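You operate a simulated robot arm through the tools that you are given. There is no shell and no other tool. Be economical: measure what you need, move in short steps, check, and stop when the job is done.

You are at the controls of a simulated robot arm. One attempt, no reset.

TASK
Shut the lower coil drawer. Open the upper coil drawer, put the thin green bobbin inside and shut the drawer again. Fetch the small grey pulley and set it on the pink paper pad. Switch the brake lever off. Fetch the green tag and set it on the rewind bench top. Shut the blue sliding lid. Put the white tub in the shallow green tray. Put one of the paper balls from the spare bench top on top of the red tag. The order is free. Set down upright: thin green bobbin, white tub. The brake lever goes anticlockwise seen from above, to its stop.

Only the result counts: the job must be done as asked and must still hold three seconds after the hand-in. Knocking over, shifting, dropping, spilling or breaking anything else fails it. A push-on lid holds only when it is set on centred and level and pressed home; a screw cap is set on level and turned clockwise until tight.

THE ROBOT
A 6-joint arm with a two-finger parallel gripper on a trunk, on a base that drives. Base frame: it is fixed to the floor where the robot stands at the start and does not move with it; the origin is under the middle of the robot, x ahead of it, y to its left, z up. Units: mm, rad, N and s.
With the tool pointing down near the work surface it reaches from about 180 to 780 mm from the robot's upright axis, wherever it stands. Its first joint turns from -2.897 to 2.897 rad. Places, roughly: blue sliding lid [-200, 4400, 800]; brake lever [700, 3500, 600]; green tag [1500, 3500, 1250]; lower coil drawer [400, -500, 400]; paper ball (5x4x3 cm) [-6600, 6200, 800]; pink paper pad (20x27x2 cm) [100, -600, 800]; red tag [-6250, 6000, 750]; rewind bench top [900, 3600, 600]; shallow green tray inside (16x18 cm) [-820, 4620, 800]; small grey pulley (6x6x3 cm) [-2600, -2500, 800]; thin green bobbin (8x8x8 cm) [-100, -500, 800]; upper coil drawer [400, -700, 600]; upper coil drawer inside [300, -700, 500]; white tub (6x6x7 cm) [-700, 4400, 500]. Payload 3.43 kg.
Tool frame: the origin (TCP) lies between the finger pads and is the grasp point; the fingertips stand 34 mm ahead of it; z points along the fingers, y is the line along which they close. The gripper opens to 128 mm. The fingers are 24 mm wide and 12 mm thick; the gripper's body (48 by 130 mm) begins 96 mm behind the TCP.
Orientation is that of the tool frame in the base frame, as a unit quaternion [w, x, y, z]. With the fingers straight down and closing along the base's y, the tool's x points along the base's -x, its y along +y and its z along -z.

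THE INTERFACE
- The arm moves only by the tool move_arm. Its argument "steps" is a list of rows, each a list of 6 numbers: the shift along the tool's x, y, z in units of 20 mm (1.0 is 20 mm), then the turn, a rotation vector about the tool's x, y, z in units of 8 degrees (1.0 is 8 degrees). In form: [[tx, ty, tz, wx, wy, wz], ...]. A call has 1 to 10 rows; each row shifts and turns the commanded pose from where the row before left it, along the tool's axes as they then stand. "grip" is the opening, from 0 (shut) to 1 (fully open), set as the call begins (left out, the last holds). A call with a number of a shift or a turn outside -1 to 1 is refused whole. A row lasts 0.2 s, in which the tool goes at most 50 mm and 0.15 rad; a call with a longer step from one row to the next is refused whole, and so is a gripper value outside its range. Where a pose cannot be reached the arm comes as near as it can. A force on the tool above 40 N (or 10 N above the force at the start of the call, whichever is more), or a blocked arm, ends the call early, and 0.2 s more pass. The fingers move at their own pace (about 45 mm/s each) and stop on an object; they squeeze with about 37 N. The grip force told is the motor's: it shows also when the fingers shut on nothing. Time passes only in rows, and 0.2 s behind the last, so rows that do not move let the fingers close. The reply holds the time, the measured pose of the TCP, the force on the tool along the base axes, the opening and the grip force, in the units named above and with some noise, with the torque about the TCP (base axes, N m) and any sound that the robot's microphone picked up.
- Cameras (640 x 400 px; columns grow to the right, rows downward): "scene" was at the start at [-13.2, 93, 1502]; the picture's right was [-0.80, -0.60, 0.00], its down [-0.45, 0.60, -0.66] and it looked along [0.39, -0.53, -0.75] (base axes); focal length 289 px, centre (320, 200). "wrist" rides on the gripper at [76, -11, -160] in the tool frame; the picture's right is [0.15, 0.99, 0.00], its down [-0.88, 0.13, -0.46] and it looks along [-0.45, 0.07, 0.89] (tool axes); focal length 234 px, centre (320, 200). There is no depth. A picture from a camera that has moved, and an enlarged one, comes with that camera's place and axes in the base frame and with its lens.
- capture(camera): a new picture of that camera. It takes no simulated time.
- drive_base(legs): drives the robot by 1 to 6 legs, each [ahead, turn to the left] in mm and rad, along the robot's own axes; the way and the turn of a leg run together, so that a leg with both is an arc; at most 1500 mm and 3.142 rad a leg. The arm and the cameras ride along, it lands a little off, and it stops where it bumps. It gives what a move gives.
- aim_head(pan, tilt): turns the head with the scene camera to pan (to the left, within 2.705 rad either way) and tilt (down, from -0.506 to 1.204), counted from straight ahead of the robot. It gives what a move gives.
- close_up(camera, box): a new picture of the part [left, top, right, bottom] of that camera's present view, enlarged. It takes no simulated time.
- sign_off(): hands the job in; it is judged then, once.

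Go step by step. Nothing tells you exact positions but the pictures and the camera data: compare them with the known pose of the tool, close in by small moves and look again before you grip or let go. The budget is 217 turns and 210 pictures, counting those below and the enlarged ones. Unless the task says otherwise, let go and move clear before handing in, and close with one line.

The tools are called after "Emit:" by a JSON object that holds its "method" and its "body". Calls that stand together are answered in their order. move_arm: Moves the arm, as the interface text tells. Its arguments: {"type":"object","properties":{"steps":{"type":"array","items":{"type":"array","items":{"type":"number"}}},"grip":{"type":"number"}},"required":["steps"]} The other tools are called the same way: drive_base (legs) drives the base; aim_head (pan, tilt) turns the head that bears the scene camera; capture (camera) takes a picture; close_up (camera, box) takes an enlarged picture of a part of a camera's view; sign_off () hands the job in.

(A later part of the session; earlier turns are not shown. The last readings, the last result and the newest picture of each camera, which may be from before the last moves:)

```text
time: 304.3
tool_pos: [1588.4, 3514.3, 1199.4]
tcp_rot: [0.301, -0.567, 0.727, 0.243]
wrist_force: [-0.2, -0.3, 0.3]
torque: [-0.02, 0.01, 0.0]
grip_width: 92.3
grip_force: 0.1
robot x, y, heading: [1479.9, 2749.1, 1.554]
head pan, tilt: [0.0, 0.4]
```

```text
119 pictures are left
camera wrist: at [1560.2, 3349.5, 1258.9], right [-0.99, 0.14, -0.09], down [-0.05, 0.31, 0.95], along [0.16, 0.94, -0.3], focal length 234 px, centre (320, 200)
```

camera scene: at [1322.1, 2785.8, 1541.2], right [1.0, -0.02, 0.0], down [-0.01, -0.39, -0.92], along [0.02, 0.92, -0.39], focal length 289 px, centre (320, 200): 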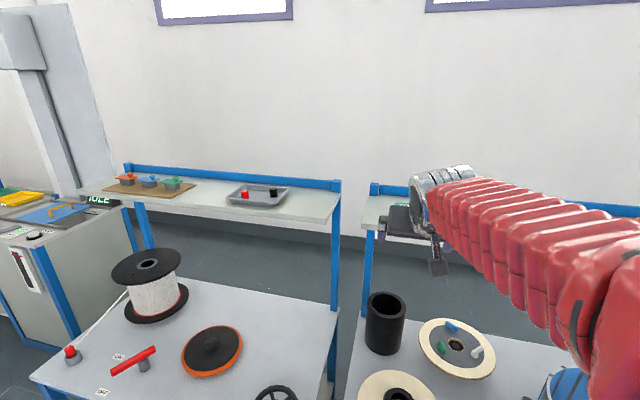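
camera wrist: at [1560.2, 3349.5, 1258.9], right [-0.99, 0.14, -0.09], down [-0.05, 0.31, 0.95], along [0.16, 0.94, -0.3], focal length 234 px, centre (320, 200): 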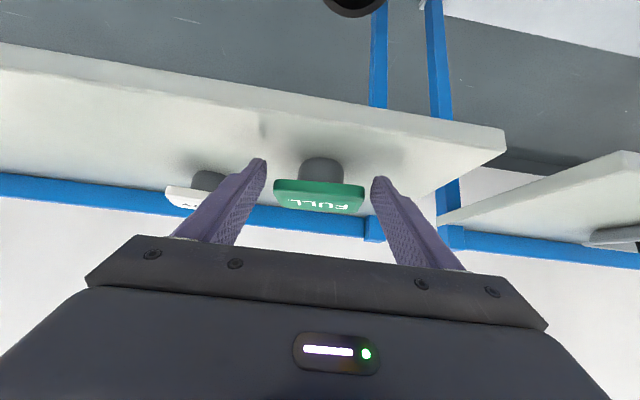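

Emit:
{"method": "move_arm", "body": {"steps": [[-0.28, 0, 0.28, 0, 0, 0]]}}

Emit:
{"method": "move_arm", "body": {"steps": [[0, 0, 0, 0, 0, 0], [0, 0, 0, 0, 0, 0], [0, 0, 0, 0, 0, 0]], "grip": 0.45}}

Emit:
{"method": "capture", "body": {"camera": "wrist"}}

```text
time: 304.7
tool_pos: [1590.8, 3523.1, 1199.6]
tcp_rot: [0.3, -0.568, 0.727, 0.243]
wrist_force: [0.2, 0.3, -0.7]
torque: [0.0, 0.02, -0.04]
grip_width: 92.3
grip_force: 0.1
robot x, y, heading: [1478.6, 2755.8, 1.556]
head pan, tilt: [0.0, 0.4]
```

```text
time: 305.5
tool_pos: [1590.0, 3522.6, 1200.8]
tcp_rot: [0.301, -0.567, 0.727, 0.242]
wrist_force: [0.7, 0.9, 1.1]
torque: [0.03, -0.02, -0.02]
grip_width: 78.7
grip_force: 37.1
robot x, y, heading: [1478.8, 2751.0, 1.551]
head pan, tilt: [0.0, 0.4]
```

```text
118 pictures are left
camera wrist: at [1562.1, 3357.1, 1259.3], right [-0.99, 0.14, -0.09], down [-0.05, 0.31, 0.95], along [0.16, 0.94, -0.3], focal length 234 px, centre (320, 200)
```

wrist: 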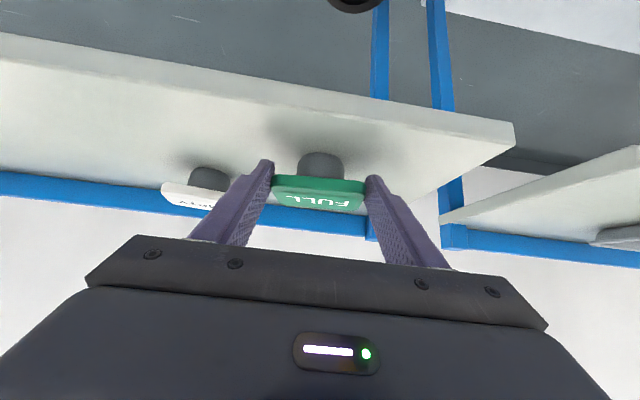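

Emit:
{"method": "move_arm", "body": {"steps": [[-0.36, 0, -0.35, 0, 0, 0], [-0.71, 0, -0.7, 0, 0, 0], [-0.71, 0, -0.7, 0, 0, 0], [0.7, 0, -0.71, 0, 0, 0], [0.7, 0, -0.71, 0, 0, 0], [0.7, 0, -0.71, 0, 0, 0], [0.7, 0, -0.71, 0, 0, 0], [0.7, 0, -0.71, 0, 0, 0], [0.7, 0, -0.71, 0, 0, 0], [0.7, 0, -0.71, 0, 0, 0]]}}

Emit:
{"method": "move_arm", "body": {"steps": [[0.7, 0, -0.71, 0, 0, 0], [0.7, 0, -0.71, 0, 0, 0], [0.7, 0, -0.71, 0, 0, 0], [0.7, 0, -0.71, 0, 0, 0], [0.7, 0, -0.71, 0, 0, 0], [0.7, 0, -0.71, 0, 0, 0], [0.7, 0, -0.71, 0, 0, 0], [0.7, 0, -0.71, 0, 0, 0], [0.7, 0, 0, 0, 0, 0], [0.7, 0, 0, 0, 0, 0]]}}

Emit:
{"method": "capture", "body": {"camera": "wrist"}}

```text
time: 307.7
tool_pos: [1558.4, 3388.0, 1251.1]
tcp_rot: [0.302, -0.567, 0.727, 0.242]
wrist_force: [0.0, -0.6, 0.1]
torque: [-0.01, -0.02, 0.01]
grip_width: 78.6
grip_force: 37.0
robot x, y, heading: [1477.0, 2751.7, 1.556]
head pan, tilt: [0.0, 0.4]
```

```text
time: 309.9
tool_pos: [1515.1, 3213.9, 1230.7]
tcp_rot: [0.301, -0.567, 0.727, 0.243]
wrist_force: [0.1, 0.7, -0.6]
torque: [0.02, 0.0, -0.01]
grip_width: 78.6
grip_force: 37.5
robot x, y, heading: [1478.1, 2753.2, 1.558]
head pan, tilt: [0.0, 0.4]
```

```text
117 pictures are left
camera wrist: at [1487.1, 3048.1, 1288.1], right [-0.99, 0.14, -0.09], down [-0.05, 0.31, 0.95], along [0.16, 0.94, -0.3], focal length 234 px, centre (320, 200)
```

wrist: 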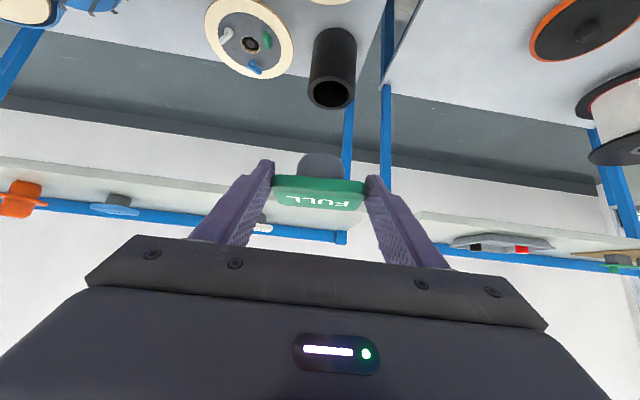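

Tag in hand. I drive back and left so as to set it on the free spot of the rewind bench near (1010, 3425).

Emit:
{"method": "drive_base", "body": {"legs": [[-260, 0], [0, 1.571], [430, 0], [0, -1.571], [280, 0]]}}

Emit:
{"method": "aim_head", "body": {"pan": 0.0, "tilt": 0.8}}

Emit:
{"method": "capture", "body": {"camera": "scene"}}

```text
time: 328.3
tool_pos: [1081.8, 3217.9, 1228.7]
tcp_rot: [0.298, -0.575, 0.721, 0.246]
wrist_force: [-0.1, -1.2, -0.7]
torque: [0.0, 0.03, 0.01]
grip_width: 77.2
grip_force: 36.8
robot x, y, heading: [1051.1, 2757.2, 1.58]
head pan, tilt: [0.0, 0.4]
```

```text
time: 329.1
tool_pos: [1081.0, 3217.7, 1229.3]
tcp_rot: [0.298, -0.576, 0.72, 0.246]
wrist_force: [-0.6, -0.7, -1.2]
torque: [-0.02, 0.03, 0.01]
grip_width: 77.3
grip_force: 36.9
robot x, y, heading: [1054.1, 2755.3, 1.574]
head pan, tilt: [0.0, 0.799]
```

```text
116 pictures are left
camera scene: at [895.1, 2773.5, 1506.2], right [1.0, 0.0, 0.0], down [0.0, -0.72, -0.7], along [0.0, 0.7, -0.72], focal length 289 px, centre (320, 200)
```

scene: 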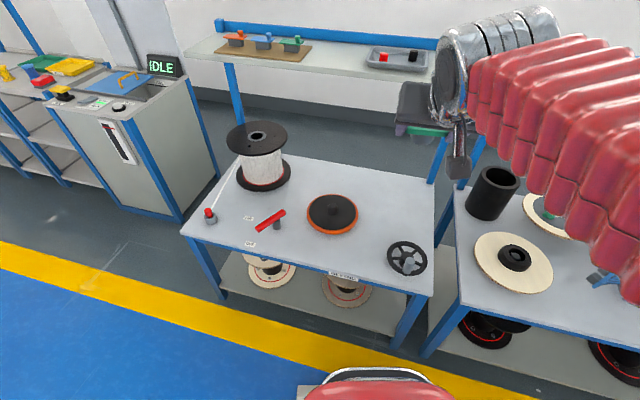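

Emit:
{"method": "move_arm", "body": {"steps": [[1, 0, 1, 0, 0, 0], [1, 0, 1, 0, 0, 0], [1, 0, 1, 0, 0, 0], [1, 0, 1, 0, 0, 0], [1, 0, 1, 0, 0, 0], [1, 0, 1, 0, 0, 0], [1, 0, 1, 0, 0, 0], [1, 0, 1, 0, 0, 0], [1, 0, 1, 0, 0, 0], [1, 0, 1, 0, 0, 0]]}}

Emit:
{"method": "move_arm", "body": {"steps": [[1, 0, 1, 0, 0, 0], [1, 0, 1, 0, 0, 0], [1, 0, 1, 0, 0, 0], [1, 0, 1, 0, 0, 0], [1, 0, 1, 0, 0, 0]]}}

Emit:
{"method": "capture", "body": {"camera": "wrist"}}

Emit:
{"method": "capture", "body": {"camera": "scene"}}

```text
time: 331.3
tool_pos: [1080.0, 3234.7, 953.2]
tcp_rot: [0.296, -0.575, 0.722, 0.245]
wrist_force: [-0.7, -0.4, -1.0]
torque: [-0.05, 0.01, -0.01]
grip_width: 76.7
grip_force: 37.2
out of reach, approached as far as the arm can: row 9, 10
robot x, y, heading: [1049.7, 2756.1, 1.572]
head pan, tilt: [0.0, 0.799]
```

```text
time: 332.5
tool_pos: [1072.1, 3254.1, 825.8]
tcp_rot: [0.301, -0.577, 0.72, 0.241]
wrist_force: [0.3, 0.4, 0.0]
torque: [0.01, -0.01, -0.02]
grip_width: 77.1
grip_force: 37.4
out of reach, approached as far as the arm can: row 1, 2, 3, 5
robot x, y, heading: [1054.6, 2754.7, 1.574]
head pan, tilt: [0.0, 0.799]
```

```text
115 pictures are left
camera wrist: at [1046.2, 3088.9, 884.6], right [-0.99, 0.12, -0.1], down [-0.06, 0.32, 0.95], along [0.14, 0.94, -0.31], focal length 234 px, centre (320, 200)
```

wrist: 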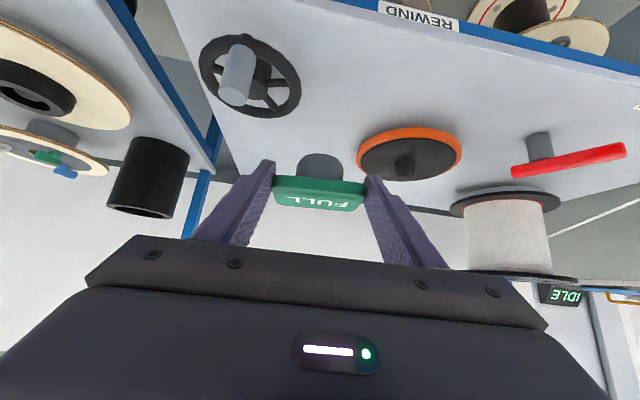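

```text
114 pictures are left
camera scene: at [895.0, 2773.7, 1506.1], right [1.0, 0.0, 0.0], down [0.0, -0.72, -0.7], along [0.0, 0.7, -0.72], focal length 289 px, centre (320, 200)
```

scene: 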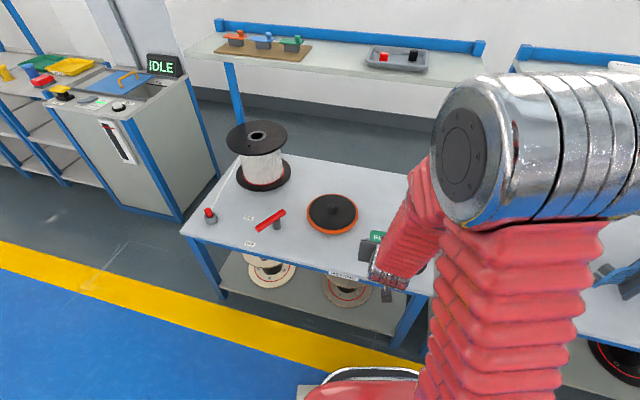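

Emit:
{"method": "move_arm", "body": {"steps": [[0, 0.3, 1, 0, 0, 0], [0, 0.3, 1, 0, 0, 0], [0, 0.3, 1, 0, 0, 0], [0, 0.3, 1, 0, 0, 0], [0, 0.3, 1, 0, 0, 0], [0, 0.3, 1, 0, 0, 0], [0, 0.3, 1, 0, 0, 0], [0, 0.3, 1, 0, 0, 0], [0, 0.3, 1, 0, 0, 0], [0, 0.3, 1, 0, 0, 0]]}}

Emit:
{"method": "capture", "body": {"camera": "wrist"}}

Emit:
{"method": "capture", "body": {"camera": "scene"}}

```text
time: 334.7
tool_pos: [1034.9, 3410.5, 695.0]
tcp_rot: [0.298, -0.576, 0.72, 0.245]
wrist_force: [0.6, 0.5, -0.1]
torque: [-0.01, 0.01, 0.02]
grip_width: 76.9
grip_force: 37.0
out of reach, approached as far as the arm can: row 1, 2
robot x, y, heading: [1049.9, 2757.0, 1.575]
head pan, tilt: [0.0, 0.799]
```

```text
113 pictures are left
camera wrist: at [1011.5, 3244.3, 753.8], right [-0.99, 0.11, -0.1], down [-0.06, 0.31, 0.95], along [0.14, 0.94, -0.3], focal length 234 px, centre (320, 200)
```

wrist: 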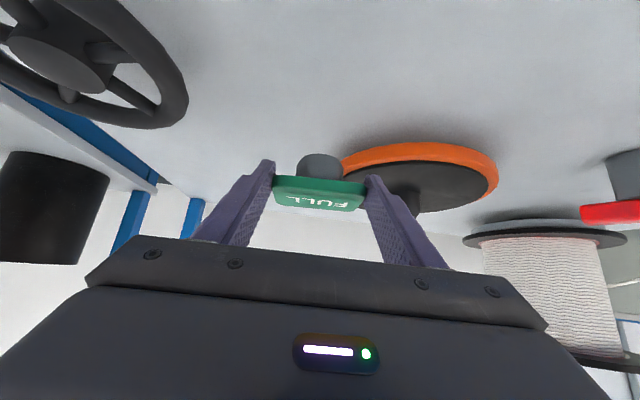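

```text
112 pictures are left
camera scene: at [895.0, 2773.9, 1506.1], right [1.0, 0.0, 0.0], down [0.0, -0.72, -0.7], along [0.0, 0.7, -0.72], focal length 289 px, centre (320, 200)
```

scene: 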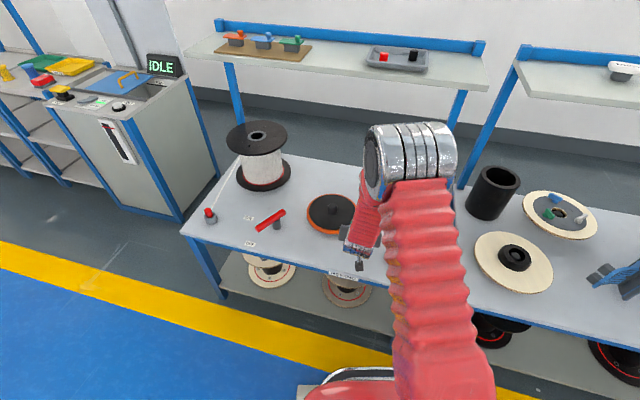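

Emit:
{"method": "move_arm", "body": {"steps": [[0.71, -0.5, 0.7, 0, 0, 0], [0.71, -0.3, 0.7, 0, 0, 0], [0.5, 0, 0.5, 0, 0, 0]]}}

Emit:
{"method": "capture", "body": {"camera": "wrist"}}

```text
time: 335.5
tool_pos: [1041.1, 3424.2, 652.3]
tcp_rot: [0.302, -0.578, 0.719, 0.24]
wrist_force: [-0.7, -0.7, 2.2]
torque: [0.14, 0.09, -0.01]
grip_width: 76.8
grip_force: 37.4
out of reach, approached as far as the arm can: row 1, 2, 3
robot x, y, heading: [1052.8, 2753.0, 1.574]
head pan, tilt: [0.0, 0.799]
```

```text
111 pictures are left
camera wrist: at [1014.4, 3259.1, 711.0], right [-0.99, 0.12, -0.11], down [-0.06, 0.32, 0.95], along [0.14, 0.94, -0.31], focal length 234 px, centre (320, 200)
```

wrist: 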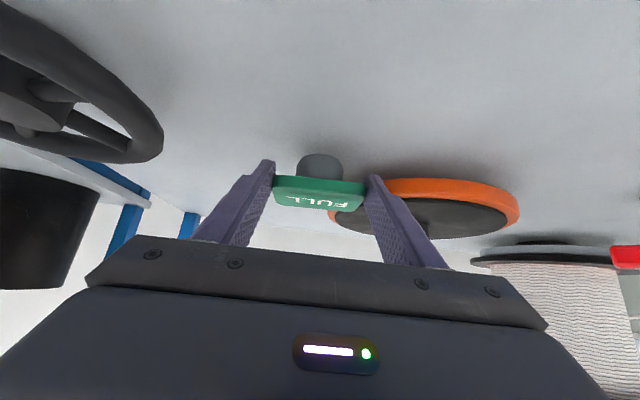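

Emit:
{"method": "move_arm", "body": {"steps": [[0.2, -0.2, 0.5, 0, 0, 0], [0.2, 0, 0.4, 0, 0, 0]]}}

Emit:
{"method": "close_up", "body": {"camera": "wrist", "box": [230, 120, 420, 240]}}

```text
time: 335.9
tool_pos: [1043.3, 3428.8, 650.5]
tcp_rot: [0.304, -0.573, 0.722, 0.242]
wrist_force: [6.9, -8.9, 11.3]
torque: [0.43, 0.25, 0.03]
grip_width: 76.9
grip_force: 37.0
out of reach, approached as far as the arm can: row 1
robot x, y, heading: [1049.0, 2755.1, 1.573]
head pan, tilt: [0.0, 0.799]
stopped in row 1: the force on the tool passed its limit at 55 N (the readings are from after the stop); the commanded pose is now the measured one
```

```text
3.33 times, centred on (325, 180) of wrist
camera zoom: at [1017.6, 3263.7, 709.4], right [-0.99, 0.13, -0.1], down [-0.06, 0.31, 0.95], along [0.15, 0.94, -0.3], focal length 781 px, centre (303, 267)
```

zoom: 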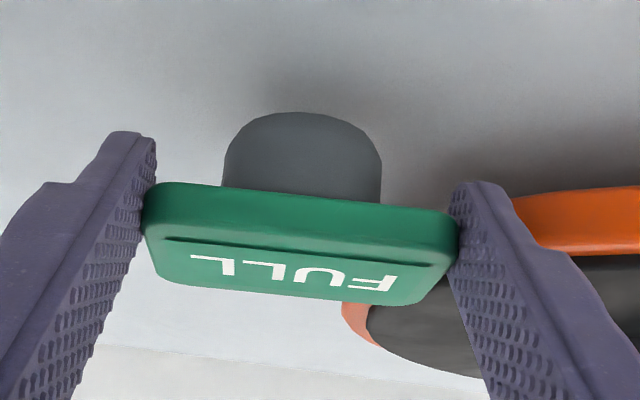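

The tag is in contact with the bench. I open and withdraw along the tool axis.

Emit:
{"method": "move_arm", "body": {"steps": [[0, 0, 0, 0, 0, 0], [0, 0, 0, 0, 0, 0], [0, 0, 0, 0, 0, 0]], "grip": 0.74}}

Emit:
{"method": "capture", "body": {"camera": "wrist"}}

Emit:
{"method": "move_arm", "body": {"steps": [[0, 0, -0.5, 0, 0, 0], [0, 0, -1, 0, 0, 0], [0, 0, -1, 0, 0, 0], [0, 0, -1, 0, 0, 0], [0, 0, -1, 0, 0, 0]]}}

Emit:
{"method": "capture", "body": {"camera": "wrist"}}

```text
time: 336.8
tool_pos: [1046.9, 3427.1, 651.0]
tcp_rot: [0.303, -0.573, 0.723, 0.24]
wrist_force: [13.5, -20.8, 15.4]
torque: [0.39, 0.47, 0.33]
grip_width: 84.8
grip_force: 0.0
robot x, y, heading: [1054.1, 2754.3, 1.576]
head pan, tilt: [0.0, 0.799]
stopped in row 3: the force on the tool passed its limit at 40 N (the readings are from after the stop); the commanded pose is now the measured one
```

```text
109 pictures are left
camera wrist: at [1018.7, 3261.9, 709.5], right [-0.99, 0.13, -0.1], down [-0.06, 0.31, 0.95], along [0.15, 0.94, -0.3], focal length 234 px, centre (320, 200)
```

wrist: 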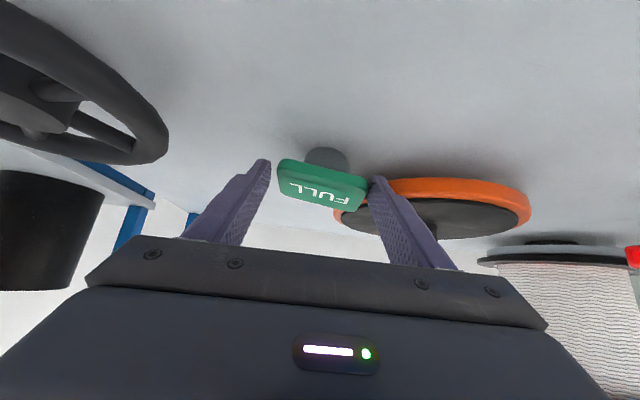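

```text
time: 337.9
tool_pos: [1029.4, 3367.8, 713.4]
tcp_rot: [0.303, -0.574, 0.722, 0.238]
wrist_force: [-0.2, 0.0, 0.3]
torque: [0.01, -0.03, 0.01]
grip_width: 94.5
grip_force: 0.0
robot x, y, heading: [1056.4, 2754.7, 1.575]
head pan, tilt: [0.0, 0.799]
```

```text
108 pictures are left
camera wrist: at [1002.0, 3201.6, 772.2], right [-0.99, 0.13, -0.11], down [-0.06, 0.32, 0.95], along [0.15, 0.94, -0.3], focal length 234 px, centre (320, 200)
```

wrist: 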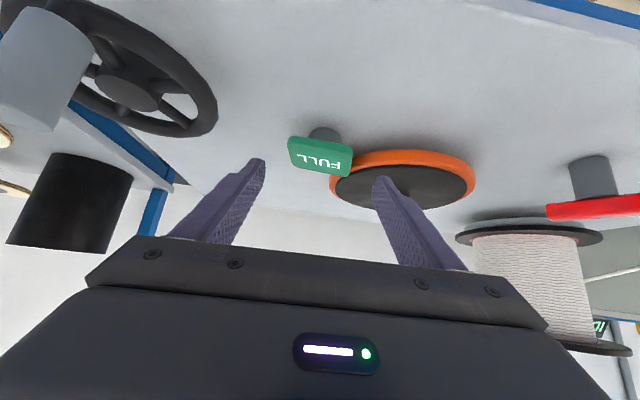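

Emit:
{"method": "move_arm", "body": {"steps": [[0, 0, -1, 0, 0, 0], [0, 0, -1, 0, 0, 0], [0, 0, -1, 0, 0, 0], [0, 0, -1, 0, 0, 0], [0, 0, -1, 0, 0, 0], [0, -0.5, -1, 0, 0, 0], [0, -0.5, -1, 0, 0, 0], [-0.3, -1, -1, 0, 0, 0], [-0.5, -1, -1, 0, 0, 0], [-0.5, -1, -1, 0, 0, 0]]}}

Emit:
{"method": "capture", "body": {"camera": "scene"}}

Emit:
{"method": "capture", "body": {"camera": "wrist"}}

```text
time: 340.1
tool_pos: [1077.5, 3253.3, 875.5]
tcp_rot: [0.303, -0.573, 0.723, 0.24]
wrist_force: [0.0, -0.5, 0.5]
torque: [-0.04, -0.01, 0.01]
grip_width: 94.7
grip_force: 0.0
out of reach, approached as far as the arm can: row 9, 10
robot x, y, heading: [1054.7, 2755.5, 1.576]
head pan, tilt: [0.0, 0.799]
```

```text
107 pictures are left
camera scene: at [895.1, 2773.7, 1506.1], right [1.0, 0.0, 0.0], down [0.0, -0.72, -0.7], along [0.0, 0.7, -0.72], focal length 289 px, centre (320, 200)
```

scene: 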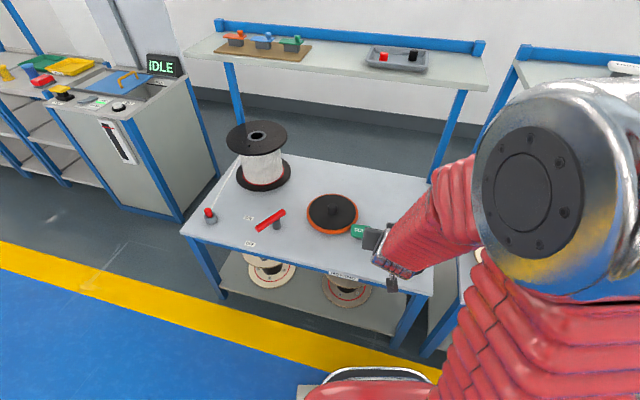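

```text
106 pictures are left
camera wrist: at [1050.2, 3087.9, 934.3], right [-0.99, 0.13, -0.1], down [-0.06, 0.32, 0.95], along [0.15, 0.94, -0.3], focal length 234 px, centre (320, 200)
```

wrist: 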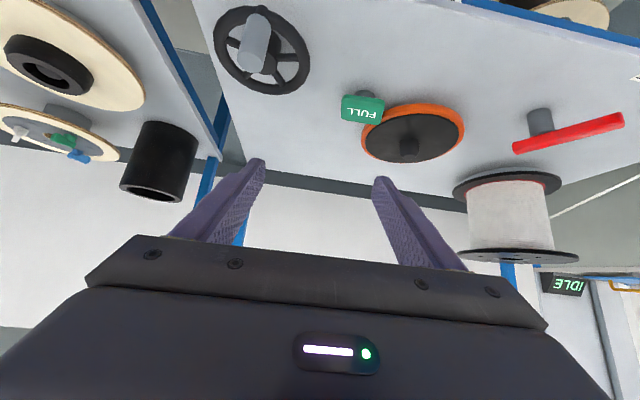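

Emit:
{"method": "close_up", "body": {"camera": "scene", "box": [290, 180, 400, 260]}}

Emit:
{"method": "close_up", "body": {"camera": "wrist", "box": [310, 60, 490, 180]}}

```text
5.00 times, centred on (345, 220) of scene
camera zoom: at [895.1, 2773.7, 1506.1], right [1.0, 0.0, 0.0], down [0.0, -0.72, -0.7], along [0.0, 0.7, -0.72], focal length 1445 px, centre (195, 100)
```

zoom: 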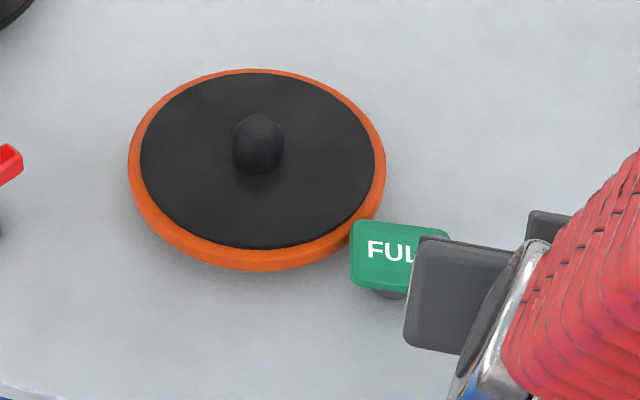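

```text
3.33 times, centred on (400, 120) of wrist
camera zoom: at [1050.2, 3087.9, 934.3], right [-0.99, 0.13, -0.1], down [-0.06, 0.32, 0.95], along [0.15, 0.94, -0.3], focal length 781 px, centre (53, 467)
```

zoom: 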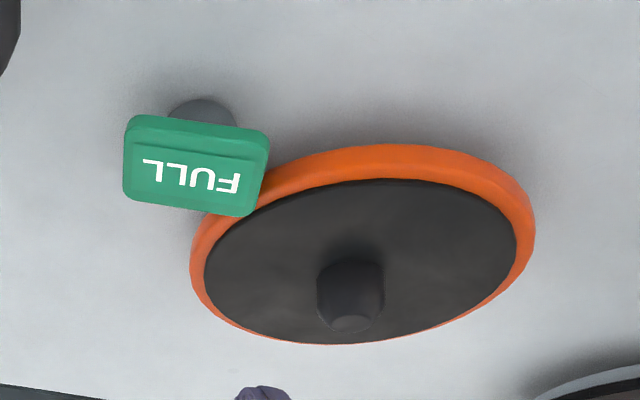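

Emit:
{"method": "move_arm", "body": {"steps": [[-1, 0, 0, 0, 1, 0], [-1, 0, -0.5, 0, 1, 0], [-0.5, 0, -1, 0, 1, 0], [0, -1, -1, 0, 1, 0], [0, -1, -1, 0, 1, 0], [0, -1, 0, 0, 0.6, 0], [0, -1, 0, 0, 0, 0], [0, -1, 0, 0, 0, 0]]}}

Emit:
{"method": "close_up", "body": {"camera": "scene", "box": [290, 180, 400, 260]}}

Emit:
{"method": "capture", "body": {"camera": "wrist"}}

```text
time: 341.9
tool_pos: [1188.3, 3215.8, 940.6]
tcp_rot: [0.109, -0.602, 0.79, 0.041]
wrist_force: [0.0, -0.2, 0.8]
torque: [0.04, 0.02, -0.02]
grip_width: 94.9
grip_force: 0.1
out of reach, approached as far as the arm can: row 1, 2, 3
robot x, y, heading: [1053.0, 2757.3, 1.577]
head pan, tilt: [0.0, 0.799]
```

```text
5.00 times, centred on (345, 220) of scene
camera zoom: at [895.1, 2773.7, 1506.1], right [1.0, 0.0, 0.0], down [0.0, -0.72, -0.7], along [0.0, 0.7, -0.72], focal length 1445 px, centre (195, 100)
```

zoom: 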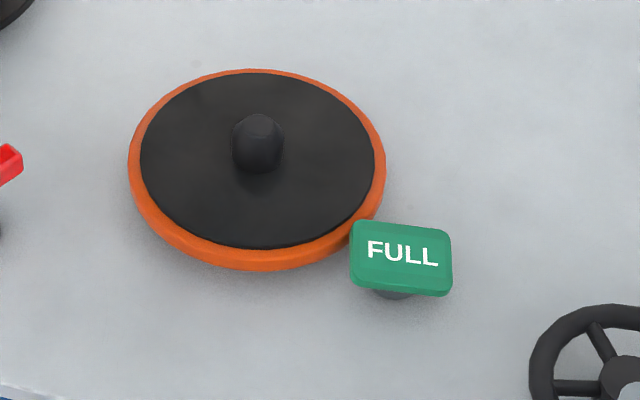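

```text
102 pictures are left
camera wrist: at [1160.6, 3110.1, 1081.4], right [-0.99, 0.13, -0.1], down [0.04, 0.78, 0.63], along [0.16, 0.62, -0.77], focal length 234 px, centre (320, 200)
```

wrist: 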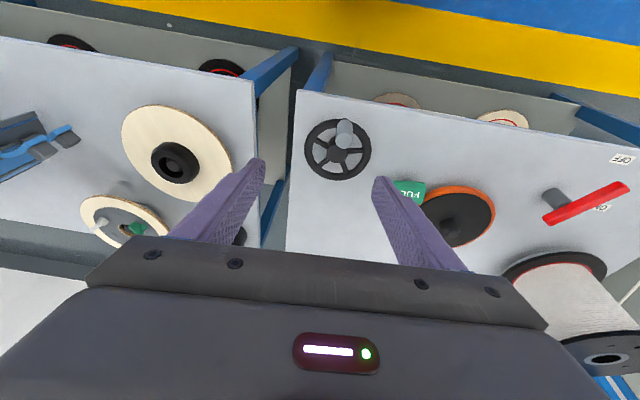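

The tag stands free on the bench, about 15 mm from the disc. I straighten the tool and drive along the aisle to the lid cabinet.

Emit:
{"method": "move_arm", "body": {"steps": [[0, 0, -1, 0, 0.9, 0], [0, 1, -0.5, 0, 0.8, 0], [0, 1, 0, 0, 0, 0], [0, 1, 0, 0, 0, 0], [0, 1, 0, 0, 0, 0]], "grip": 0.3}}

Emit:
{"method": "drive_base", "body": {"legs": [[-120, 0], [0, 1.4], [810, 0], [800, 0], [0, -1.69]]}}

Emit:
{"method": "aim_head", "body": {"pan": 0.0, "tilt": 0.4}}

Emit:
{"method": "capture", "body": {"camera": "scene"}}

```text
time: 343.1
tool_pos: [1109.8, 3234.9, 964.9]
tcp_rot: [0.015, -0.602, 0.798, -0.031]
wrist_force: [-1.0, -0.4, 0.1]
torque: [0.05, -0.02, 0.01]
grip_width: 38.3
grip_force: 0.0
robot x, y, heading: [1052.7, 2758.7, 1.571]
head pan, tilt: [0.0, 0.799]
```

```text
time: 365.6
tool_pos: [-347.6, 3375.3, 966.7]
tcp_rot: [0.01, -0.488, 0.872, -0.033]
wrist_force: [0.4, -0.2, -0.2]
torque: [-0.02, -0.03, 0.01]
grip_width: 38.2
grip_force: 0.0
robot x, y, heading: [-593.5, 2945.0, 1.317]
head pan, tilt: [0.0, 0.799]
stopped in leg 5: the robot was blocked; the commanded pose is now the measured one
```

```text
time: 366.5
tool_pos: [-347.6, 3376.4, 965.1]
tcp_rot: [0.011, -0.488, 0.872, -0.033]
wrist_force: [0.5, 0.5, -1.3]
torque: [-0.02, -0.03, 0.01]
grip_width: 38.5
grip_force: 0.0
robot x, y, heading: [-590.6, 2945.6, 1.313]
head pan, tilt: [0.0, 0.4]
```

```text
101 pictures are left
camera scene: at [-734.3, 3014.5, 1541.2], right [0.97, -0.25, 0.0], down [-0.1, -0.38, -0.92], along [0.23, 0.89, -0.39], focal length 289 px, centre (320, 200)
```

scene: 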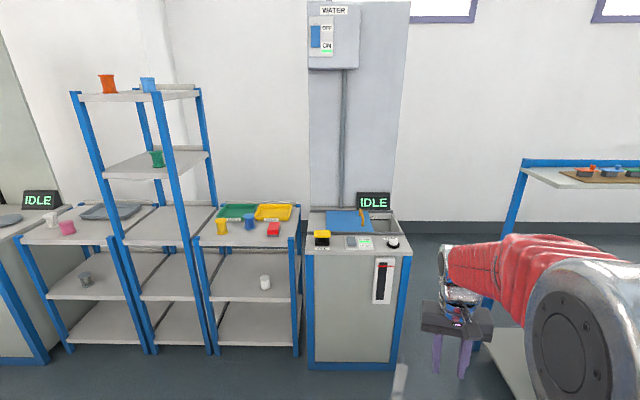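

Emit:
{"method": "drive_base", "body": {"legs": [[0, -0.14], [745, 0], [0, 0.12]]}}

Emit:
{"method": "aim_head", "body": {"pan": 0.1, "tilt": 0.75}}

Emit:
{"method": "capture", "body": {"camera": "scene"}}

```text
time: 373.1
tool_pos: [-46.9, 4059.2, 966.5]
tcp_rot: [0.01, -0.477, 0.878, -0.034]
wrist_force: [0.4, 0.3, 0.6]
torque: [0.03, 0.03, -0.01]
grip_width: 38.2
grip_force: 0.1
robot x, y, heading: [-295.1, 3634.3, 1.293]
head pan, tilt: [0.0, 0.4]
```

```text
time: 374.0
tool_pos: [-45.8, 4060.2, 967.1]
tcp_rot: [0.01, -0.477, 0.878, -0.033]
wrist_force: [0.0, -1.2, -0.5]
torque: [0.03, 0.02, 0.0]
grip_width: 38.6
grip_force: 0.0
robot x, y, heading: [-295.1, 3632.5, 1.288]
head pan, tilt: [0.099, 0.75]
```

```text
100 pictures are left
camera scene: at [-449.8, 3700.4, 1510.2], right [0.98, -0.18, 0.0], down [-0.12, -0.67, -0.73], along [0.13, 0.72, -0.68], focal length 289 px, centre (320, 200)
```

scene: 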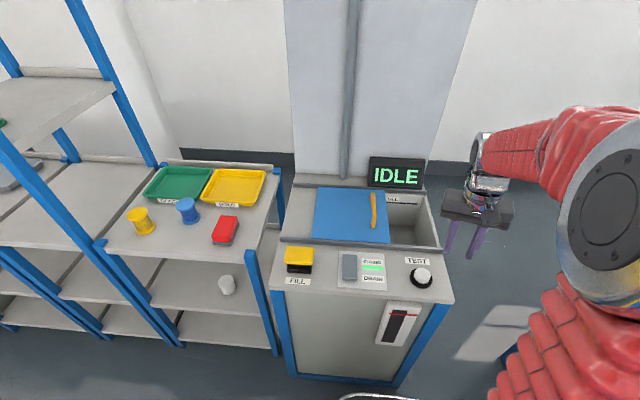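

Emit:
{"method": "move_arm", "body": {"steps": [[0, 0, 0, -0.48, -0.1, -1], [0, 0, 0, 0, 0, -1], [-1, 1, 0, 0, 0, 0], [-1, 1, 0, 0, 0, 0], [-1, 1, 0, 0, 0, 0], [-1, 1, 0, 0, 0, 0], [-1, 1, 0, 0, 0, 0], [-1, 1, 0, 0, 0, 0], [-1, 1, 0, 0, 0, 0]], "grip": 0.5}}

Emit:
{"method": "capture", "body": {"camera": "wrist"}}

```text
refused: row 1 steps farther than a row can; nothing moved
```

```text
99 pictures are left
camera wrist: at [-86.3, 3997.4, 1128.7], right [-0.91, 0.41, -0.06], down [0.35, 0.83, 0.43], along [0.23, 0.37, -0.9], focal length 234 px, centre (320, 200)
```

wrist: 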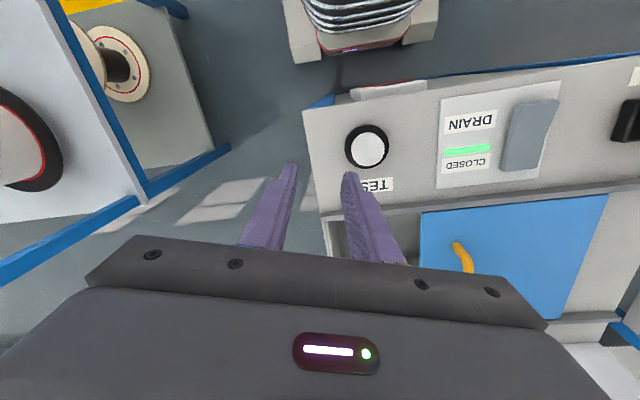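

Emit:
{"method": "move_arm", "body": {"steps": [[0, 0, 0, -0.48, -0.1, 0], [0, 0, 0, 0, 0, -1], [0, 0, 0, 0, 0, -1], [-1, 1, 0, 0, 0, 0], [-1, 1, 0, 0, 0, 0], [-1, 1, 0, 0, 0, 0], [-1, 1, 0, 0, 0, 0], [-1, 1, 0, 0, 0, 0], [-1, 1, 0, 0, 0, 0], [-1, 1, 0, 0, 0, 0]], "grip": 0.5}}

Emit:
{"method": "capture", "body": {"camera": "wrist"}}

```text
time: 376.2
tool_pos: [-138.4, 4233.2, 967.4]
tcp_rot: [0.0, -0.595, 0.804, 0.0]
wrist_force: [-0.6, -0.4, -0.7]
torque: [0.03, -0.01, -0.01]
grip_width: 64.1
grip_force: 0.0
robot x, y, heading: [-298.4, 3632.8, 1.29]
head pan, tilt: [0.099, 0.75]
```

```text
98 pictures are left
camera wrist: at [-150.9, 4158.6, 1128.1], right [-0.99, 0.15, 0.0], down [0.13, 0.88, 0.46], along [0.07, 0.45, -0.89], focal length 234 px, centre (320, 200)
```

wrist: 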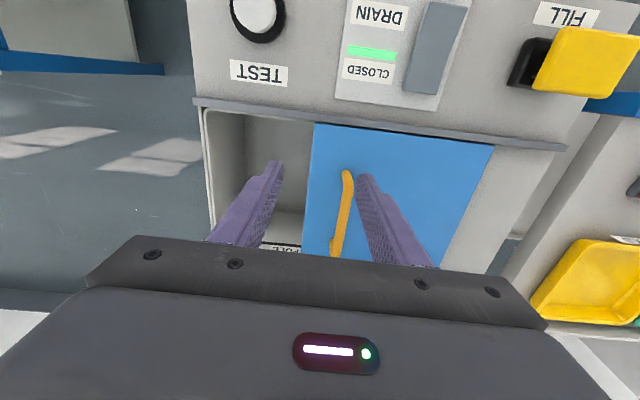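

Emit:
{"method": "move_arm", "body": {"steps": [[-1, 1, 0, 0, 0, 0], [-1, 1, 0, 0, 0, 0], [-0.6, 0, 0, 0, 0, 0], [0, 0, 1, 0, 0, 0], [0, 0, 1, 0, 0, 0]]}}

Emit:
{"method": "capture", "body": {"camera": "wrist"}}

```text
time: 377.4
tool_pos: [-159.9, 4295.2, 926.0]
tcp_rot: [0.0, -0.595, 0.804, -0.001]
wrist_force: [1.2, -0.5, 0.0]
torque: [0.02, 0.02, 0.0]
grip_width: 64.1
grip_force: 0.1
robot x, y, heading: [-298.9, 3633.1, 1.284]
head pan, tilt: [0.099, 0.75]
```

```text
97 pictures are left
camera wrist: at [-173.4, 4219.1, 1087.1], right [-0.99, 0.15, 0.0], down [0.13, 0.88, 0.46], along [0.07, 0.45, -0.89], focal length 234 px, centre (320, 200)
```

wrist: 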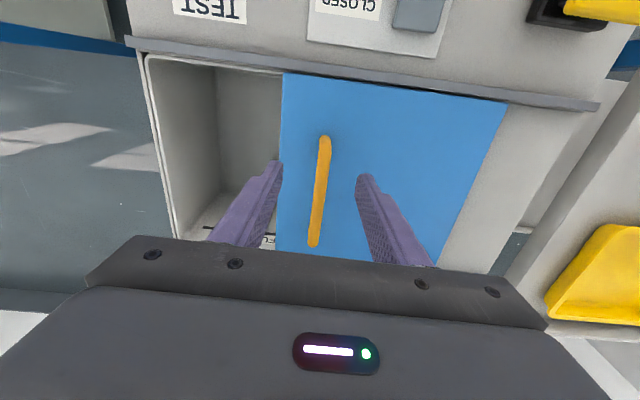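

Emit:
{"method": "move_arm", "body": {"steps": [[0, 0, 1, 0, 0, 0], [0, 0, 0.8, 0, 0, 0], [0, 0, 0.4, 0, 0, 0]]}}

Emit:
{"method": "capture", "body": {"camera": "wrist"}}

Emit:
{"method": "close_up", "body": {"camera": "scene", "box": [290, 150, 450, 260]}}

```text
time: 378.2
tool_pos: [-161.1, 4295.7, 881.0]
tcp_rot: [0.0, -0.595, 0.804, 0.0]
wrist_force: [-0.2, -0.6, -0.1]
torque: [0.02, 0.0, -0.02]
grip_width: 63.7
grip_force: 0.1
robot x, y, heading: [-294.5, 3633.9, 1.29]
head pan, tilt: [0.099, 0.75]
```

```text
96 pictures are left
camera wrist: at [-173.7, 4219.3, 1042.0], right [-0.99, 0.15, 0.0], down [0.13, 0.88, 0.46], along [0.07, 0.45, -0.89], focal length 234 px, centre (320, 200)
```

wrist: 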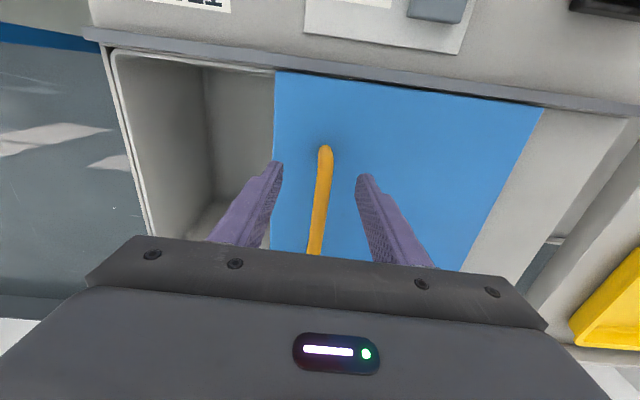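

```text
3.64 times, centred on (370, 205) of scene
camera zoom: at [-449.8, 3700.6, 1510.1], right [0.98, -0.18, 0.0], down [-0.12, -0.67, -0.73], along [0.13, 0.72, -0.68], focal length 1051 px, centre (138, 182)
```

zoom: 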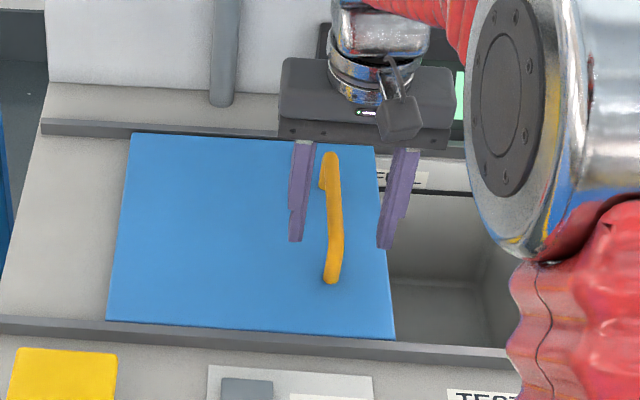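

Emit:
{"method": "move_arm", "body": {"steps": [[0, 0, 0, 0, 0, 0], [0, 0, 0, 0, 0, 0], [0, 0, 0, 0, 0, 0], [0, 0, 0, 0, 0, 0]], "grip": 0.0}}

Emit:
{"method": "capture", "body": {"camera": "wrist"}}

```text
time: 379.2
tool_pos: [-162.4, 4295.9, 882.4]
tcp_rot: [0.001, -0.596, 0.803, -0.001]
wrist_force: [0.5, 0.5, -0.1]
torque: [0.02, -0.21, 0.76]
grip_width: 14.2
grip_force: 34.6
robot x, y, heading: [-298.5, 3634.1, 1.289]
head pan, tilt: [0.099, 0.75]
```

```text
94 pictures are left
camera wrist: at [-173.5, 4219.4, 1042.1], right [-0.99, 0.15, 0.0], down [0.13, 0.88, 0.46], along [0.07, 0.45, -0.89], focal length 234 px, centre (320, 200)
```

wrist: 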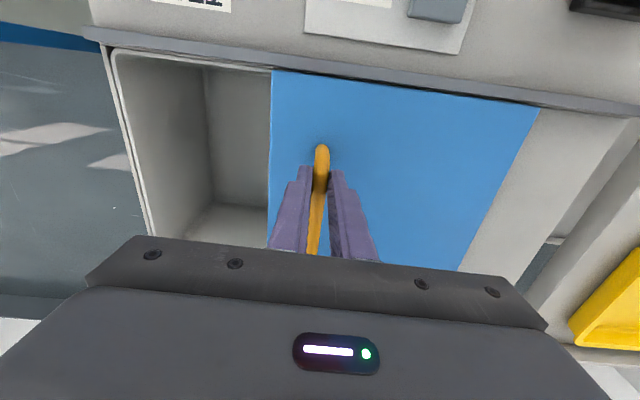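

Emit:
{"method": "move_arm", "body": {"steps": [[0, -0.3, 0, 0, 0, 0], [0, -0.4, 0, 0, 0, 0], [0, -0.4, 0, 0, 0, 0], [0, -0.4, 0, 0, 0, 0], [0, -0.4, 0, 0, 0, 0], [0, -0.4, 0, 0, 0, 0]]}}

```text
time: 380.6
tool_pos: [-118.5, 4283.4, 881.7]
tcp_rot: [0.001, -0.595, 0.804, -0.001]
wrist_force: [4.2, 15.5, -22.3]
torque: [-0.04, -0.19, 1.07]
grip_width: 14.2
grip_force: 44.9
robot x, y, heading: [-299.4, 3632.8, 1.292]
head pan, tilt: [0.099, 0.75]
```

Emit:
{"method": "move_arm", "body": {"steps": [[-0.08, -0.4, 0.06, 0, 0, 0], [-0.03, -0.4, 0, 0, 0, 0], [-0.03, -0.4, 0, 0, 0, 0], [-0.03, -0.4, 0, 0, 0, 0], [-0.03, -0.4, 0, 0, 0, 0], [-0.03, -0.4, 0, 0, 0, 0], [-0.03, -0.4, 0, 0, 0, 0], [-0.03, -0.4, 0, 0, 0, 0]]}}

Emit:
{"method": "capture", "body": {"camera": "wrist"}}

```text
time: 382.4
tool_pos: [-55.5, 4266.5, 881.3]
tcp_rot: [-0.002, -0.595, 0.804, -0.002]
wrist_force: [-9.4, -34.8, 6.5]
torque: [-1.02, 0.05, 1.15]
grip_width: 14.1
grip_force: 45.0
robot x, y, heading: [-298.9, 3634.3, 1.29]
head pan, tilt: [0.099, 0.75]
```

```text
93 pictures are left
camera wrist: at [-66.9, 4191.6, 1042.4], right [-0.99, 0.15, 0.0], down [0.13, 0.88, 0.45], along [0.07, 0.45, -0.89], focal length 234 px, centre (320, 200)
```

wrist: 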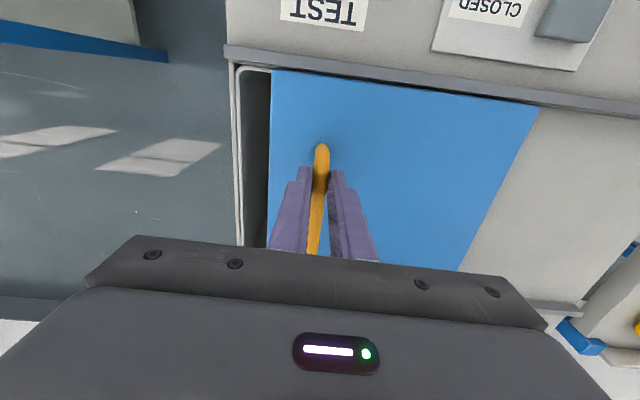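

Emit:
{"method": "move_arm", "body": {"steps": [[0.15, -0.2, 0, 0, 0, 0], [0.02, -0.4, 0, 0, 0, 0], [0, -0.4, 0, 0, 0, 0], [0, -0.4, 0, 0, 0, 0], [0, -0.3, 0, 0, 0, 0], [0, -0.3, 0, 0, 0, 0], [0, -0.3, 0, 0, 0, 0]]}}

Emit:
{"method": "capture", "body": {"camera": "wrist"}}

```text
time: 384.0
tool_pos: [-18.3, 4256.5, 880.9]
tcp_rot: [-0.001, -0.597, 0.802, 0.003]
wrist_force: [-0.4, 5.2, -7.4]
torque: [0.26, -0.09, 1.19]
grip_width: 13.9
grip_force: 44.8
robot x, y, heading: [-296.5, 3632.3, 1.29]
head pan, tilt: [0.099, 0.75]
stopped in row 7: the force on the tool passed its limit at 50 N (the readings are from after the stop); the commanded pose is now the measured one
```

```text
92 pictures are left
camera wrist: at [-29.2, 4179.8, 1041.8], right [-0.99, 0.14, 0.01], down [0.13, 0.88, 0.46], along [0.06, 0.46, -0.89], focal length 234 px, centre (320, 200)
```

wrist: 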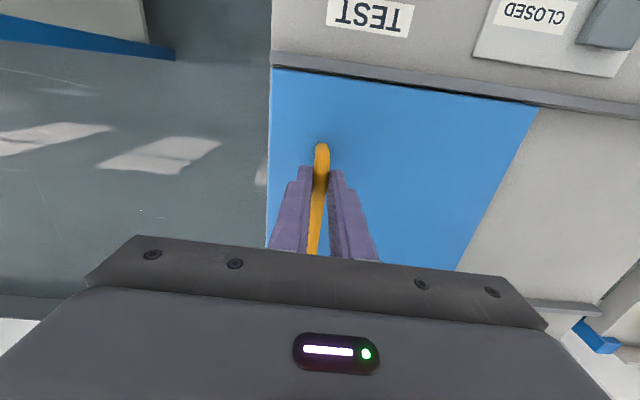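

The lid is shut at its stop. I release, lift off, and retract.

Emit:
{"method": "move_arm", "body": {"steps": [[0, 0, 0, 0, 0, 0], [0, 0, 0, 0, 0, 0], [0, 0, 0, 0, 0, 0], [0, 0, -1, 0, 0, 0], [0, 0, -1, 0, 0, 0], [0, 0, -1, 0, 0, 0], [0, 0, -1, 0, 0, 0], [0, 0, -1, 0, 0, 0]], "grip": 0.4}}

Emit:
{"method": "move_arm", "body": {"steps": [[1, 0, 0, 0, 0, 0], [1, 0.5, 0, 0, 0, 0], [1, 0.5, 0, 0, 0, 0], [1, 0.5, 0, 0, 0, 0], [1, 0.5, 0, 0, 0, 0], [1, 0.5, 0, 0, 0, 0], [1, 0.5, 0, 0, 0, 0], [1, 0.5, 0, 0, 0, 0], [1, 0.5, 0, 0, 0, 0], [1, 0.5, 0, 0, 0, 0]]}}

Emit:
{"method": "capture", "body": {"camera": "scene"}}

Emit:
{"method": "drive_base", "body": {"legs": [[-250, 0], [0, 1.36], [760, 0], [0, -1.373]]}}

Emit:
{"method": "aim_head", "body": {"pan": 0.0, "tilt": 0.7}}

Emit:
{"method": "capture", "body": {"camera": "scene"}}

```text
time: 385.8
tool_pos: [-17.4, 4254.7, 981.5]
tcp_rot: [0.0, -0.596, 0.803, 0.004]
wrist_force: [0.5, -0.6, -0.3]
torque: [0.02, 0.01, 0.03]
grip_width: 51.5
grip_force: 0.0
robot x, y, heading: [-292.9, 3635.7, 1.286]
head pan, tilt: [0.099, 0.75]
```

```text
time: 388.0
tool_pos: [-161.8, 4088.7, 982.3]
tcp_rot: [-0.001, -0.596, 0.803, 0.003]
wrist_force: [0.3, 1.1, 0.0]
torque: [-0.01, -0.02, 0.01]
grip_width: 51.1
grip_force: 0.1
robot x, y, heading: [-295.9, 3631.8, 1.291]
head pan, tilt: [0.099, 0.75]
```

```text
91 pictures are left
camera scene: at [-449.9, 3700.5, 1510.1], right [0.98, -0.18, 0.0], down [-0.12, -0.67, -0.73], along [0.13, 0.72, -0.68], focal length 289 px, centre (320, 200)
```

scene: 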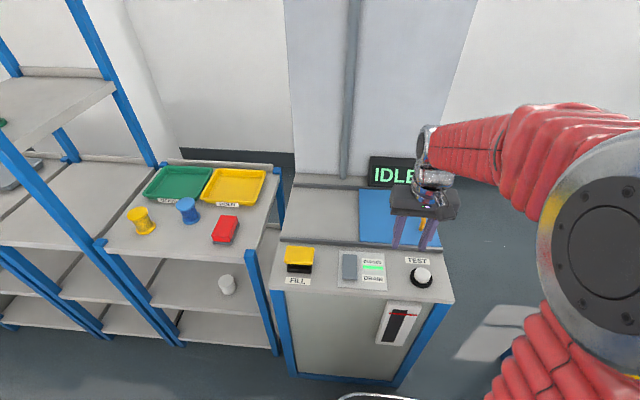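

```text
time: 404.7
tool_pos: [-870.9, 4202.6, 983.0]
tcp_rot: [-0.002, -0.585, 0.811, 0.004]
wrist_force: [-0.6, -0.7, -0.1]
torque: [0.01, 0.0, 0.0]
grip_width: 50.9
grip_force: 0.1
robot x, y, heading: [-1051.2, 3758.3, 1.267]
head pan, tilt: [0.099, 0.75]
```

```text
time: 405.4
tool_pos: [-871.9, 4203.4, 983.4]
tcp_rot: [-0.001, -0.586, 0.81, 0.004]
wrist_force: [0.2, 0.6, 0.1]
torque: [0.01, 0.02, -0.01]
grip_width: 51.3
grip_force: 0.1
robot x, y, heading: [-1049.6, 3758.1, 1.266]
head pan, tilt: [0.0, 0.7]
```

```text
90 pictures are left
camera scene: at [-1193.2, 3830.9, 1514.4], right [0.95, -0.3, 0.0], down [-0.19, -0.61, -0.76], along [0.23, 0.73, -0.64], focal length 289 px, centre (320, 200)
```

scene: 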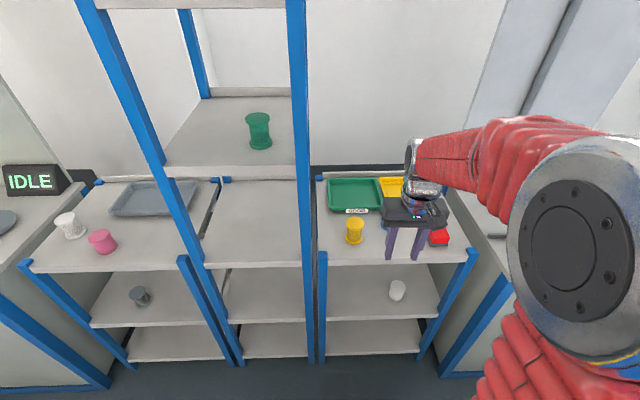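

I see the white tub on the middle shelf near (-702, 4352, 500) and the green tray on top near (-807, 4610). I drive in 170 mm.

Emit:
{"method": "drive_base", "body": {"legs": [[165, 0]]}}

Emit:
{"method": "aim_head", "body": {"pan": 0.0, "tilt": 0.9}}

Emit:
{"method": "capture", "body": {"camera": "scene"}}

```text
time: 407.1
tool_pos: [-819.8, 4363.7, 982.8]
tcp_rot: [0.0, -0.585, 0.811, 0.003]
wrist_force: [0.5, -0.7, 0.3]
torque: [0.0, 0.04, -0.01]
grip_width: 51.4
grip_force: 0.0
robot x, y, heading: [-1002.3, 3921.0, 1.262]
head pan, tilt: [0.0, 0.7]
```

```text
time: 407.8
tool_pos: [-820.2, 4363.5, 982.5]
tcp_rot: [0.0, -0.585, 0.811, 0.004]
wrist_force: [-0.4, -0.2, 0.3]
torque: [-0.02, -0.03, -0.02]
grip_width: 51.2
grip_force: 0.1
robot x, y, heading: [-1000.4, 3919.9, 1.265]
head pan, tilt: [0.0, 0.901]
```

```text
89 pictures are left
camera scene: at [-1145.3, 3983.4, 1498.3], right [0.95, -0.3, 0.0], down [-0.24, -0.75, -0.62], along [0.19, 0.59, -0.78], focal length 289 px, centre (320, 200)
```

scene: 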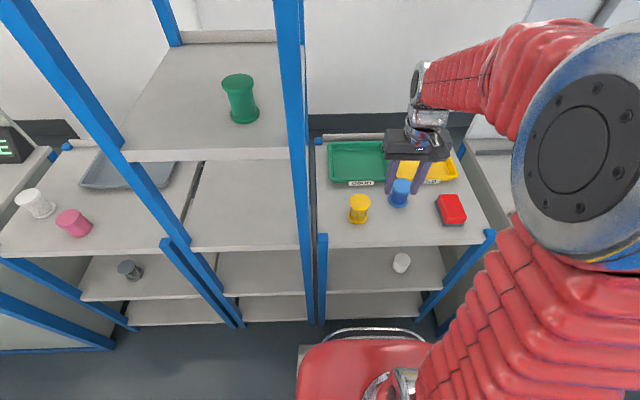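

I bring the arm round to the robot's right side before turning, keeping it high and clear of the tall posts.

Emit:
{"method": "move_arm", "body": {"steps": [[1, -1, 0, 0, 0, 0], [1, -1, 0, 0, 0, 0], [1, -1, 0, 0, 0, 0], [1, -1, 0, 0, 0, 0], [1, -1, 0, 0, 0, 0], [1, -1, 0, 0, 0, 0], [1, -1, 0, 0, 0, 0], [1, -1, 0, 0, 0, 0], [1, -1, 0, 0, 0, 0], [1, -1, 0, 0, 0, 0]]}}

Emit:
{"method": "move_arm", "body": {"steps": [[1, -1, 0, 0, 0, 0], [1, -1, 0, 0, 0, 0], [1, -1, 0, 0, 0, 0], [1, -1, 0, 0, 0, 0], [1, -1, 0, 0, 0, 0], [1, -0.8, 0, 0, 0, 0], [1, -0.8, 0, 0, 0, 0], [1, -0.8, 0, 0, 0, 0], [1, -0.8, 0, 0, 0, 0], [1, -0.8, 0, 0, 0, 0]]}}

Emit:
{"method": "drive_base", "body": {"legs": [[-35, 0], [0, 1.582], [-560, 0]]}}

Emit:
{"method": "aim_head", "body": {"pan": -1.1, "tilt": 0.8}}

Emit:
{"method": "capture", "body": {"camera": "scene"}}

```text
time: 410.0
tool_pos: [-692.9, 4111.3, 981.2]
tcp_rot: [-0.002, -0.585, 0.811, 0.005]
wrist_force: [0.6, 0.0, 0.2]
torque: [-0.01, -0.01, -0.02]
grip_width: 51.1
grip_force: 0.0
robot x, y, heading: [-1003.2, 3923.6, 1.266]
head pan, tilt: [0.0, 0.901]
```

```text
time: 412.2
tool_pos: [-584.6, 3865.0, 979.1]
tcp_rot: [0.0, -0.586, 0.81, 0.004]
wrist_force: [-0.1, -0.4, 0.2]
torque: [0.0, -0.01, 0.02]
grip_width: 51.4
grip_force: 0.2
robot x, y, heading: [-1003.0, 3921.4, 1.265]
head pan, tilt: [0.0, 0.901]
```

```text
time: 422.4
tool_pos: [-406.9, 4128.8, 979.3]
tcp_rot: [0.003, 0.986, -0.167, -0.002]
wrist_force: [-0.1, -0.4, -0.2]
torque: [0.0, 0.0, 0.06]
grip_width: 51.1
grip_force: 0.1
robot x, y, heading: [-470.1, 3712.6, 2.828]
head pan, tilt: [0.0, 0.901]
```

```text
time: 423.7
tool_pos: [-407.8, 4127.4, 979.5]
tcp_rot: [0.003, 0.986, -0.166, -0.001]
wrist_force: [0.9, -0.6, 0.3]
torque: [0.03, -0.03, -0.04]
grip_width: 50.9
grip_force: 0.0
robot x, y, heading: [-474.6, 3709.6, 2.835]
head pan, tilt: [-1.1, 0.799]
```

```text
88 pictures are left
camera scene: at [-476.5, 3621.2, 1506.1], right [0.99, 0.16, 0.0], down [0.11, -0.71, -0.7], along [-0.11, 0.69, -0.72], focal length 289 px, centre (320, 200)
```

scene: 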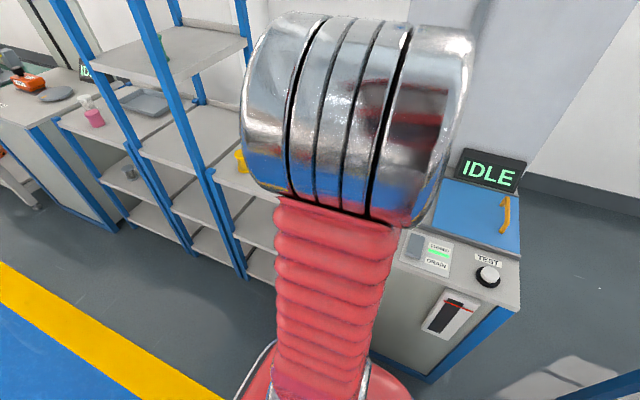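

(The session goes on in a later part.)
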